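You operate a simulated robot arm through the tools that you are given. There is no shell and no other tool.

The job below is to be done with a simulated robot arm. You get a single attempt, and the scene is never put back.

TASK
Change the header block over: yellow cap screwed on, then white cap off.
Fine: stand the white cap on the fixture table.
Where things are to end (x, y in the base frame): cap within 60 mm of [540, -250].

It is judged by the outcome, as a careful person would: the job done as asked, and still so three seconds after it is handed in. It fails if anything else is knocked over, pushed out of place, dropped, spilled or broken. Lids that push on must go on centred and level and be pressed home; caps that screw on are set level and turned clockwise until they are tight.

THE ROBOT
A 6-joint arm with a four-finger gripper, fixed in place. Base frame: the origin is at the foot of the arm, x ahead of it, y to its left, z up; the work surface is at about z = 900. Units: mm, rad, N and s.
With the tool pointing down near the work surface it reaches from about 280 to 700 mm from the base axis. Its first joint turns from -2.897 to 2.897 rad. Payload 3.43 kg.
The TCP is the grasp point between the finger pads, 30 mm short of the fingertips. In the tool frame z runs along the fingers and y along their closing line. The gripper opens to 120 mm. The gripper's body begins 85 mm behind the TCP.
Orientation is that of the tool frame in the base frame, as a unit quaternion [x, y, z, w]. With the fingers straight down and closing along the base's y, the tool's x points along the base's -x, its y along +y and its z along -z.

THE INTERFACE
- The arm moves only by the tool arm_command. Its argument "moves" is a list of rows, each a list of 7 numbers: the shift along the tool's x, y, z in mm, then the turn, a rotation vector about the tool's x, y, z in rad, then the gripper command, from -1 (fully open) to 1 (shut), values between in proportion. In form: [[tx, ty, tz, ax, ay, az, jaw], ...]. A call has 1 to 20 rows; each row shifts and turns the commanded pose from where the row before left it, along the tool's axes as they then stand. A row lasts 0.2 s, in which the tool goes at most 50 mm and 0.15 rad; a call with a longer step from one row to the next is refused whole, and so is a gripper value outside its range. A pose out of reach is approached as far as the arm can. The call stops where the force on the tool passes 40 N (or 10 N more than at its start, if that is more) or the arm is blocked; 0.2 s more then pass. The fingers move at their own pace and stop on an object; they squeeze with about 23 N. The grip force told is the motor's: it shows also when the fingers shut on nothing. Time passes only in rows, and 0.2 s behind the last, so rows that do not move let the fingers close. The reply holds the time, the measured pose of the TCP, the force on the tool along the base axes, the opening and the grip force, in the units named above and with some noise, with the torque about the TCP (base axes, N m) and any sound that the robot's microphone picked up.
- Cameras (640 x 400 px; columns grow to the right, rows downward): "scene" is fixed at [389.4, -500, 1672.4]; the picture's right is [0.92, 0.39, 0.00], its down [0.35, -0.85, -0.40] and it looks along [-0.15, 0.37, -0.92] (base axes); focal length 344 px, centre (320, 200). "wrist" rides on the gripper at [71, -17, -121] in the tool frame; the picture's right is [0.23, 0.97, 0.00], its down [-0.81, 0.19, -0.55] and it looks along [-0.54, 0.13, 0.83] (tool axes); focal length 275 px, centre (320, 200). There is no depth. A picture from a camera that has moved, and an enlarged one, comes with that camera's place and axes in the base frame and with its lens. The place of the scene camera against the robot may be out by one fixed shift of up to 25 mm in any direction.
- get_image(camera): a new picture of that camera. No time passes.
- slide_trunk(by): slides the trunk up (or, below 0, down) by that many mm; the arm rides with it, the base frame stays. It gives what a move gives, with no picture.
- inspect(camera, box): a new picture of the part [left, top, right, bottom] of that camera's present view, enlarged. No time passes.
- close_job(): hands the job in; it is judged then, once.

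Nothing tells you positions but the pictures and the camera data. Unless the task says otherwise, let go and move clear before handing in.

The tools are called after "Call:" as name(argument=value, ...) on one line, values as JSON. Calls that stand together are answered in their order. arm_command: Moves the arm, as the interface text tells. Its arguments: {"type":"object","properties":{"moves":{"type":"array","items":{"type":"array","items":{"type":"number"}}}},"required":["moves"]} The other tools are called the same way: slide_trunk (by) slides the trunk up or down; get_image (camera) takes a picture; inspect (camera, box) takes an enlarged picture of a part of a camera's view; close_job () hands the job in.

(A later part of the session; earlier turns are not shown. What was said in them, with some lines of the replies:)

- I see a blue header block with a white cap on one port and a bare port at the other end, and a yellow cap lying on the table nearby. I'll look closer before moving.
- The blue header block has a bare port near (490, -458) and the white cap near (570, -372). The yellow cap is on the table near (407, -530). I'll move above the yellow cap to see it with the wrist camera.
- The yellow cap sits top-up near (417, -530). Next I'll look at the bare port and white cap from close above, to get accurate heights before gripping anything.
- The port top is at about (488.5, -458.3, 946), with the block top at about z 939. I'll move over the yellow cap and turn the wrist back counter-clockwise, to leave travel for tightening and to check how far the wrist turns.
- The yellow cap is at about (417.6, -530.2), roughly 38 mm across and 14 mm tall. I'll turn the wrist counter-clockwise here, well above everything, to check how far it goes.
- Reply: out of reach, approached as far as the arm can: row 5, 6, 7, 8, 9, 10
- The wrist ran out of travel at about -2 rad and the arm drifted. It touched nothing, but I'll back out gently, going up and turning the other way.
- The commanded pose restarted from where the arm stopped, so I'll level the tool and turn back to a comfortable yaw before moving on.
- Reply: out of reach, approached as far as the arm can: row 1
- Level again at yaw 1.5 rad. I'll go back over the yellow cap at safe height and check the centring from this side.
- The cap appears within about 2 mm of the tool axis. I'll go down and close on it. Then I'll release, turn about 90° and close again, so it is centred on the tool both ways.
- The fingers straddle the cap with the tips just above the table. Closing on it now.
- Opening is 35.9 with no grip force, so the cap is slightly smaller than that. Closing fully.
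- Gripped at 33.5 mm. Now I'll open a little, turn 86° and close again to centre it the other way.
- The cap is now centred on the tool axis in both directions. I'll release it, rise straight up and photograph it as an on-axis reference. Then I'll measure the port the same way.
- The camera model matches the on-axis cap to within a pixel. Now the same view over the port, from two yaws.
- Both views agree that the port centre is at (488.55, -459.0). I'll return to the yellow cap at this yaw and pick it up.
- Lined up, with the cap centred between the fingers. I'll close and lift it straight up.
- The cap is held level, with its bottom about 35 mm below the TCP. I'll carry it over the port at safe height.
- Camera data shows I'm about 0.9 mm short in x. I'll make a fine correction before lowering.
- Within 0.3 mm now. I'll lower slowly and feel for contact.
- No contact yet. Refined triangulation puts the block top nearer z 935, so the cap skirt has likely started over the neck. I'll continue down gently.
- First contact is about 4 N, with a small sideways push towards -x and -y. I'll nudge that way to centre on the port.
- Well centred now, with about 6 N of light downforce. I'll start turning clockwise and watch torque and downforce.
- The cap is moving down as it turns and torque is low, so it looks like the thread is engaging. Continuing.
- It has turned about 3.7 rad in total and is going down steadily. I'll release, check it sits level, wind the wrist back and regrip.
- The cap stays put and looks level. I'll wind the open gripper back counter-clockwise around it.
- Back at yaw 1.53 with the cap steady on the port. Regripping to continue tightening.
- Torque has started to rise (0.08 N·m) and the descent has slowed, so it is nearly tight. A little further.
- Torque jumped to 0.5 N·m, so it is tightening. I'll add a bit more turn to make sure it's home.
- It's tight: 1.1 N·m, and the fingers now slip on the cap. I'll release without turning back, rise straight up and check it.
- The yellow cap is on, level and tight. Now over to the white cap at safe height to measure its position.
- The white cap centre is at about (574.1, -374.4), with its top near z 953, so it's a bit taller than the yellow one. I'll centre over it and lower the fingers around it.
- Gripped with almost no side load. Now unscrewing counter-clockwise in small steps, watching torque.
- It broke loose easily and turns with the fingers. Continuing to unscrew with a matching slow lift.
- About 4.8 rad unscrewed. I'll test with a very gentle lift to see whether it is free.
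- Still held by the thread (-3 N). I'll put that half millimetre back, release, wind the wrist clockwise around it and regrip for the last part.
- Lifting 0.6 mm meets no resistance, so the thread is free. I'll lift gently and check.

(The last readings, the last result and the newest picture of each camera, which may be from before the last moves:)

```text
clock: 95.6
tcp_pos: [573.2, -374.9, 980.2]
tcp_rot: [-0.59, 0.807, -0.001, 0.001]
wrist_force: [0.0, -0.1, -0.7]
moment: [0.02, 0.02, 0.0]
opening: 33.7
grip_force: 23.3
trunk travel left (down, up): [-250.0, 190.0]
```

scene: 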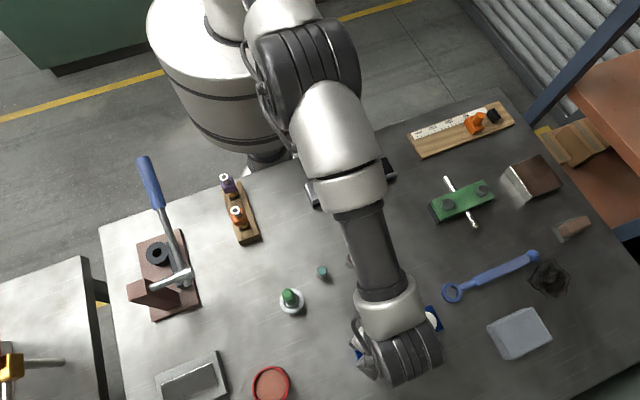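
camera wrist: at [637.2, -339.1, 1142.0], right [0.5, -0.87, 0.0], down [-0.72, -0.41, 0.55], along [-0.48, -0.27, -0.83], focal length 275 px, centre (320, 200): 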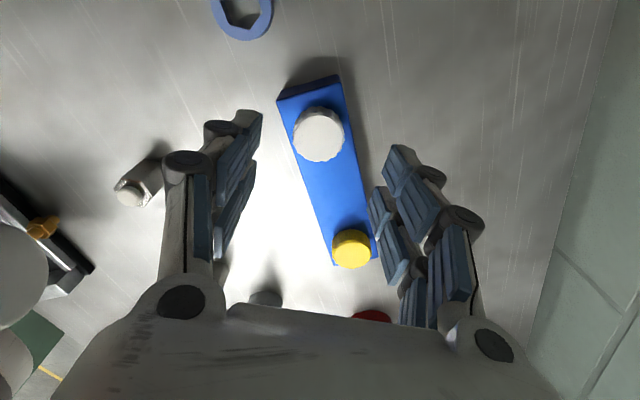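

Call:
arm_command(moves=[[0, 0, -3, 0, 0, 0, 1], [0, 0, -5, 0, 0, 0, 1], [0, 0, -8, 0, 0, 0, 1], [0, 0, -12, 0, 0, 0, 1], [0, 0, -15, 0, 0, 0, 1], [0, 0, -15, 0, 0, 0, 1], [0, 0, 0, 0, 0, 0, 1]])

Call:
get_image(camera="wrist")

Call:
inspect(camera="wrist", box=[220, 80, 420, 205])

Call:
get_image(camera="scene")

```text
clock: 97.2
tcp_pos: [573.7, -374.3, 1037.2]
tcp_rot: [-0.59, 0.808, -0.001, -0.001]
wrist_force: [-0.2, -0.7, 0.5]
moment: [-0.02, 0.0, -0.01]
opening: 33.4
grip_force: 23.1
trunk travel left (down, up): [-250.0, 190.0]
```

```text
taken
camera wrist: at [567.9, -447.4, 1158.8], right [-1.0, 0.08, 0.0], down [0.06, 0.83, 0.55], along [0.04, 0.55, -0.83], focal length 275 px, centre (320, 200)
```

wrist: 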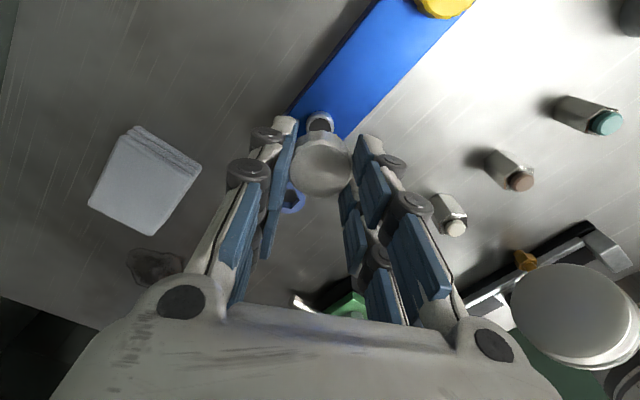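

```text
3.20 times, centred on (320, 142) of wrist
camera zoom: at [567.9, -447.4, 1158.8], right [-1.0, 0.08, 0.0], down [0.06, 0.83, 0.55], along [0.04, 0.55, -0.83], focal length 881 px, centre (320, 384)
```

zoom: 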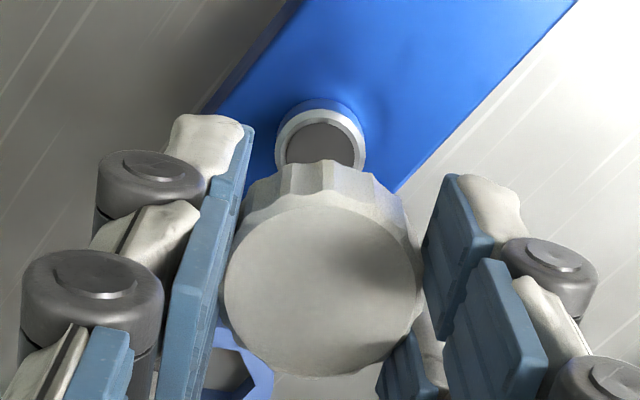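

```text
taken
```

scene: 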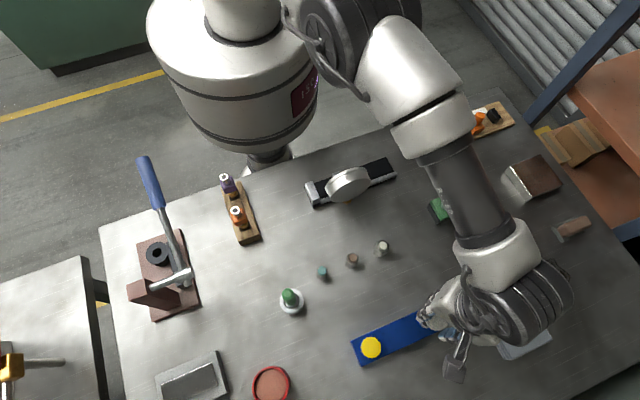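

The white cap is off and in hand and the port is bare. I'll carry it at height towards (540, -250), which is clear of the wrench, the nuts and the vise.

Call:
arm_command(moves=[[-15.5, 9.95, 0, 0, 0, 0, 1], [-15.5, 9.95, 0, 0, 0, 0, 1], [-15.5, 9.95, 0, 0, 0, 0, 1], [-15.5, 9.95, 0, 0, 0, 0, 1], [-15.5, 9.95, 0, 0, 0, 0, 1], [-15.5, 9.95, 0, 0, 0, 0, 1], [-15.5, 9.95, 0, 0, 0, 0, 1], [0, 0, 0, 0, 0, 0, 1]])

Call:
get_image(camera="wrist")

Call:
get_image(camera="scene")

```text
clock: 99.0
tcp_pos: [540.5, -250.3, 1037.1]
tcp_rot: [-0.59, 0.808, -0.001, 0.001]
wrist_force: [0.4, 0.0, -0.6]
moment: [0.02, -0.03, -0.03]
opening: 33.4
grip_force: 23.0
trunk travel left (down, up): [-250.0, 190.0]
```

```text
taken
camera wrist: at [535.2, -322.9, 1159.0], right [-1.0, 0.08, 0.0], down [0.06, 0.83, 0.55], along [0.04, 0.55, -0.83], focal length 275 px, centre (320, 200)
```

wrist: 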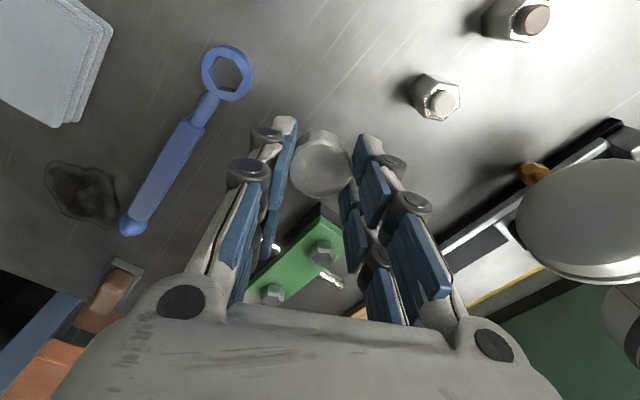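

```text
taken
```

scene: 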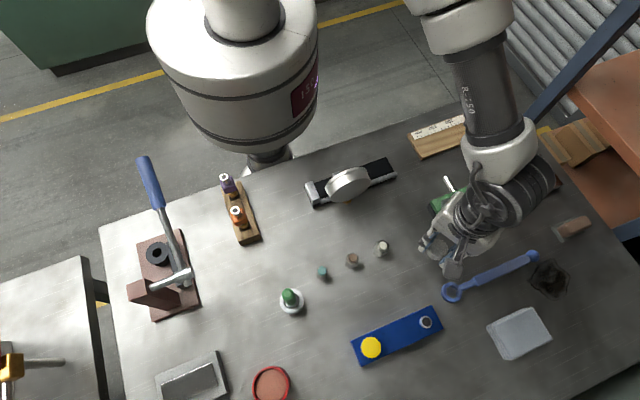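

The spot below is clear, with the nearest object (the vise) about 87 mm away. Lowering towards the table.

Call:
arm_command(moves=[[2, 0, 20, 0, 0, 0, 1], [2, 0, 20, 0, 0, 0, 1], [0, 0, 20, 0, 0, 0, 1], [0, 0, 15, 0, 0, 0, 1], [0, 0, 10, 0, 0, 0, 1], [0, 0, 5, 0, 0, 0, 1], [0, 0, 0, 0, 0, 0, 1]])

Call:
get_image(camera="wrist")

```text
clock: 100.6
tcp_pos: [537.9, -253.5, 947.4]
tcp_rot: [-0.59, 0.807, -0.001, 0.001]
wrist_force: [0.1, -0.6, -0.3]
moment: [0.02, 0.03, -0.01]
opening: 33.7
grip_force: 23.2
trunk travel left (down, up): [-250.0, 190.0]
```

```text
taken
camera wrist: at [533.9, -326.9, 1068.1], right [-1.0, 0.08, 0.0], down [0.06, 0.83, 0.55], along [0.04, 0.55, -0.83], focal length 275 px, centre (320, 200)
```

wrist: 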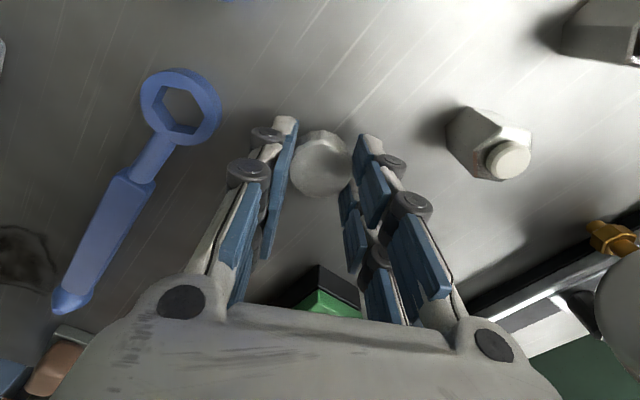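

Call:
arm_command(moves=[[0, 0, 3, 0, 0, 0, 1], [0, 0, 2, 0, 0, 0, 1], [0, 0, 1.5, 0, 0, 0, 1], [0, 0, 0, 0, 0, 0, 1]])

Call:
arm_command(moves=[[0, 0, 0.7, 0, 0, 0, 1], [0, 0, 0.7, 0, 0, 0, 1], [0, 0, 0, 0, 0, 0, 1]])

Call:
arm_command(moves=[[0, 0, 0.7, 0, 0, 0, 1], [0, 0, 0.7, 0, 0, 0, 1], [0, 0, 0, 0, 0, 0, 1]])

```text
clock: 101.6
tcp_pos: [539.6, -253.6, 940.8]
tcp_rot: [-0.59, 0.807, -0.001, 0.0]
wrist_force: [-0.4, 0.8, -1.3]
moment: [-0.01, -0.01, -0.04]
opening: 33.7
grip_force: 23.2
trunk travel left (down, up): [-250.0, 190.0]
```

```text
clock: 102.4
tcp_pos: [538.9, -252.9, 940.5]
tcp_rot: [-0.59, 0.807, -0.001, 0.001]
wrist_force: [0.3, 0.2, -0.9]
moment: [0.02, -0.01, 0.0]
opening: 33.6
grip_force: 22.5
trunk travel left (down, up): [-250.0, 190.0]
```

```text
clock: 103.2
tcp_pos: [538.5, -253.9, 939.3]
tcp_rot: [-0.59, 0.808, -0.001, 0.001]
wrist_force: [0.2, -0.6, -0.5]
moment: [0.02, 0.02, -0.01]
opening: 33.5
grip_force: 22.9
trunk travel left (down, up): [-250.0, 190.0]
```

Call:
arm_command(moves=[[0, 0, 0.6, 0, 0, 0, 1], [0, 0, 0.6, 0, 0, 0, 1], [0, 0, 0, 0, 0, 0, 1]])

Call:
inspect(camera="wrist", box=[220, 80, 420, 205])

```text
clock: 104.0
tcp_pos: [538.4, -254.0, 936.5]
tcp_rot: [-0.59, 0.808, -0.001, 0.0]
wrist_force: [0.2, 0.0, -0.7]
moment: [0.02, 0.02, 0.0]
opening: 33.4
grip_force: 22.9
trunk travel left (down, up): [-250.0, 190.0]
```

```text
3.20 times, centred on (320, 142) of wrist
camera zoom: at [533.4, -326.5, 1058.0], right [-1.0, 0.08, 0.0], down [0.06, 0.83, 0.55], along [0.04, 0.55, -0.83], focal length 881 px, centre (320, 384)
```

zoom: 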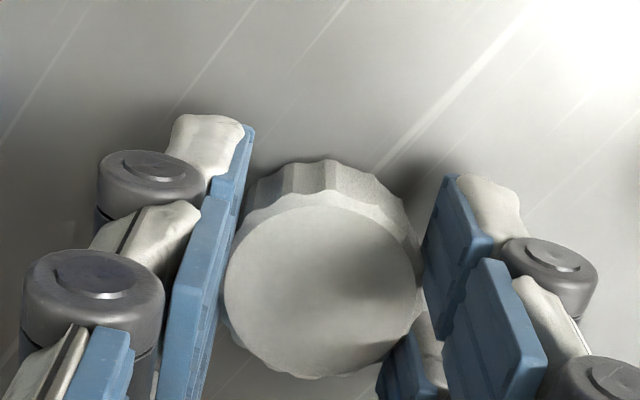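

Call:
arm_command(moves=[[0, 0, 0.6, 0, 0, 0, 1], [0, 0, 0.6, 0, 0, 0, 1], [0, 0, 0, 0, 0, 0, 1]])

Call:
arm_command(moves=[[0, 0, 0.5, 0, 0, 0, 1], [0, 0, 0.5, 0, 0, 0, 1], [0, 0, 0, 0, 0, 0, 1]])

```text
clock: 104.8
tcp_pos: [537.8, -254.0, 935.7]
tcp_rot: [-0.59, 0.807, -0.002, 0.002]
wrist_force: [-0.3, 0.9, 2.6]
moment: [0.06, 0.02, 0.05]
opening: 33.6
grip_force: 22.9
trunk travel left (down, up): [-250.0, 190.0]
```

```text
clock: 105.6
tcp_pos: [538.0, -253.5, 935.7]
tcp_rot: [-0.59, 0.808, -0.002, 0.001]
wrist_force: [-2.1, 1.1, 11.5]
moment: [0.14, 0.15, 0.05]
opening: 33.7
grip_force: 22.9
trunk travel left (down, up): [-250.0, 190.0]
```

The cap is firmly on the table at about 11 N. I'll ease off the pressure, open slowly, then rise straight up.

Call:
arm_command(moves=[[0, 0, -0.7, 0, 0, 0, 1], [0, 0, 0, 0, 0, 0, 0.45], [0, 0, 0, 0, 0, 0, 0.3], [0, 0, 0, 0, 0, 0, 0.1], [0, 0, 0, 0, 0, 0, 0.0], [0, 0, 0, 0, 0, 0, -0.1], [0, 0, 0, 0, 0, 0, -0.2]])

Call:
inspect(camera="wrist", box=[220, 80, 420, 205])

```text
clock: 107.2
tcp_pos: [538.6, -254.6, 936.2]
tcp_rot: [-0.59, 0.807, -0.001, 0.001]
wrist_force: [-0.4, -0.4, 0.1]
moment: [-0.04, 0.0, -0.03]
opening: 72.3
grip_force: 0.1
trunk travel left (down, up): [-250.0, 190.0]
```

```text
3.20 times, centred on (320, 142) of wrist
camera zoom: at [533.6, -326.6, 1056.7], right [-1.0, 0.08, 0.0], down [0.06, 0.83, 0.55], along [0.04, 0.55, -0.83], focal length 881 px, centre (320, 384)
```

zoom: 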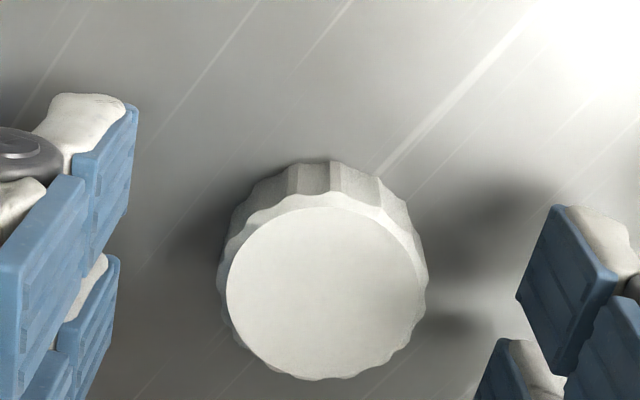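

The white cap is standing level on the table. I'll rise straight up and check everything.

Call:
arm_command(moves=[[0, 0, -5, 0, 0, 0, -0.2], [0, 0, -10, 0, 0, 0, -0.2], [0, 0, -20, 0, 0, 0, -0.2], [0, 0, -25, 0, 0, 0, -0.2], [0, 0, -25, 0, 0, 0, -0.2], [0, 0, -25, 0, 0, 0, -0.2], [0, 0, -25, 0, 0, 0, -0.2], [0, 0, -25, 0, 0, 0, -0.2]])

Call:
get_image(camera="wrist")

Call:
get_image(camera="scene")

```text
clock: 109.0
tcp_pos: [537.1, -253.3, 1098.1]
tcp_rot: [-0.589, 0.808, -0.001, 0.001]
wrist_force: [-0.3, 0.1, 0.0]
moment: [-0.02, 0.0, -0.01]
opening: 72.2
grip_force: 0.0
trunk travel left (down, up): [-250.0, 190.0]
```

```text
taken
camera wrist: at [531.9, -326.8, 1217.9], right [-1.0, 0.08, 0.0], down [0.06, 0.83, 0.55], along [0.04, 0.55, -0.83], focal length 275 px, centre (320, 200)
```

wrist: 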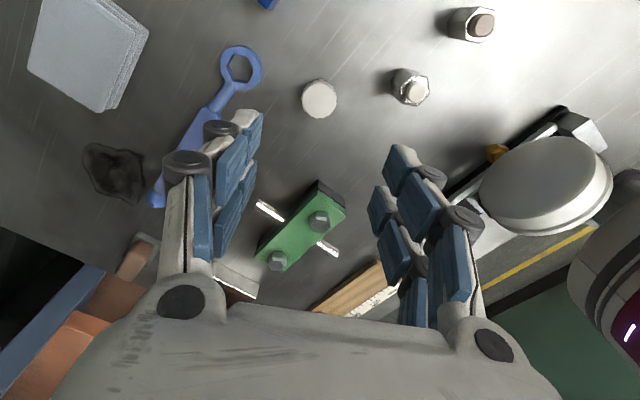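

```text
taken
```

scene: 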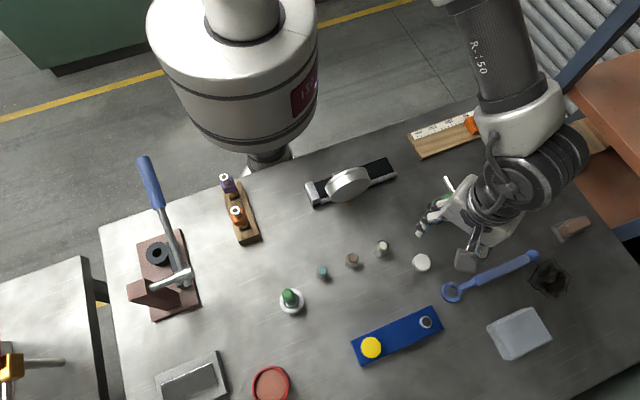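

Call:
inspect(camera="scene", box=[240, 260, 460, 400])

Call:
inspect(camera="scene", box=[340, 300, 460, 375])

Call:
inspect(camera="wrist", box=[260, 60, 420, 160])

```text
2.86 times, centred on (350, 330) of scene
camera zoom: at [389.4, -500.0, 1672.4], right [0.92, 0.39, 0.0], down [0.35, -0.85, -0.4], along [-0.15, 0.37, -0.92], focal length 984 px, centre (234, -171)
```

zoom: 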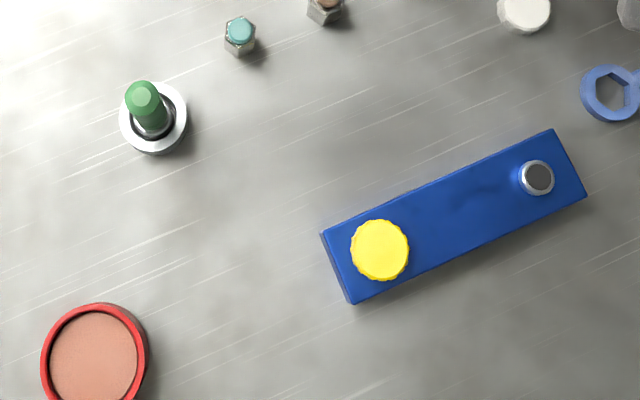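

```text
5.33 times, centred on (400, 338) of scene
camera zoom: at [389.4, -500.0, 1672.4], right [0.92, 0.39, 0.0], down [0.35, -0.85, -0.4], along [-0.15, 0.37, -0.92], focal length 1836 px, centre (-107, -533)
```

zoom: 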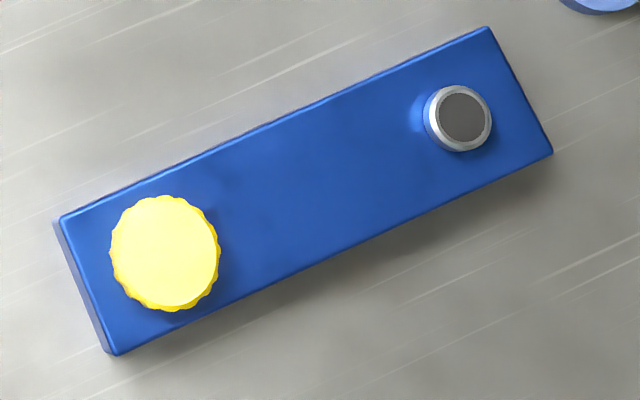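

```text
4.00 times, centred on (340, 110) of wrist
camera zoom: at [531.9, -326.8, 1217.9], right [-1.0, 0.08, 0.0], down [0.06, 0.83, 0.55], along [0.04, 0.55, -0.83], focal length 1101 px, centre (240, 560)
```

zoom: 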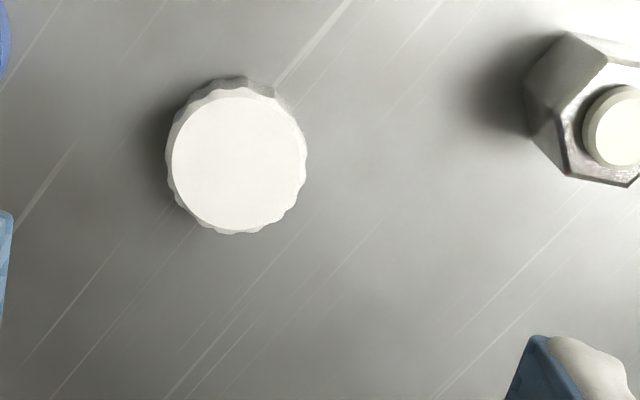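

The yellow cap is on its port, centred, level and tight. The white cap stands at about (538, -254), the block hasn't moved and nothing else was disturbed. The gripper is open and clear, so I'm handing in.

Call:
close_job()

```text
The job is handed in.
```

The changeover is finished and handed in: the yellow cap is screwed on and the white cap is off, done in that order.

- **Yellow cap:** it is on its port, centred and level. I turned it clockwise until the torque reached about 1.1 N·m and the fingers began to slip on it.
- **White cap:** it is unscrewed and standing level on the fixture table at about (538, -254), roughly 5 mm from the target point.
- **Header block:** it sits where it did at the start.
- **Everything else:** nothing looks moved or knocked over in the final pictures.

Early on, while I was testing the wrist's range, the arm reached a joint limit and drifted about 110 mm. It touched nothing, and I levelled it before going on.
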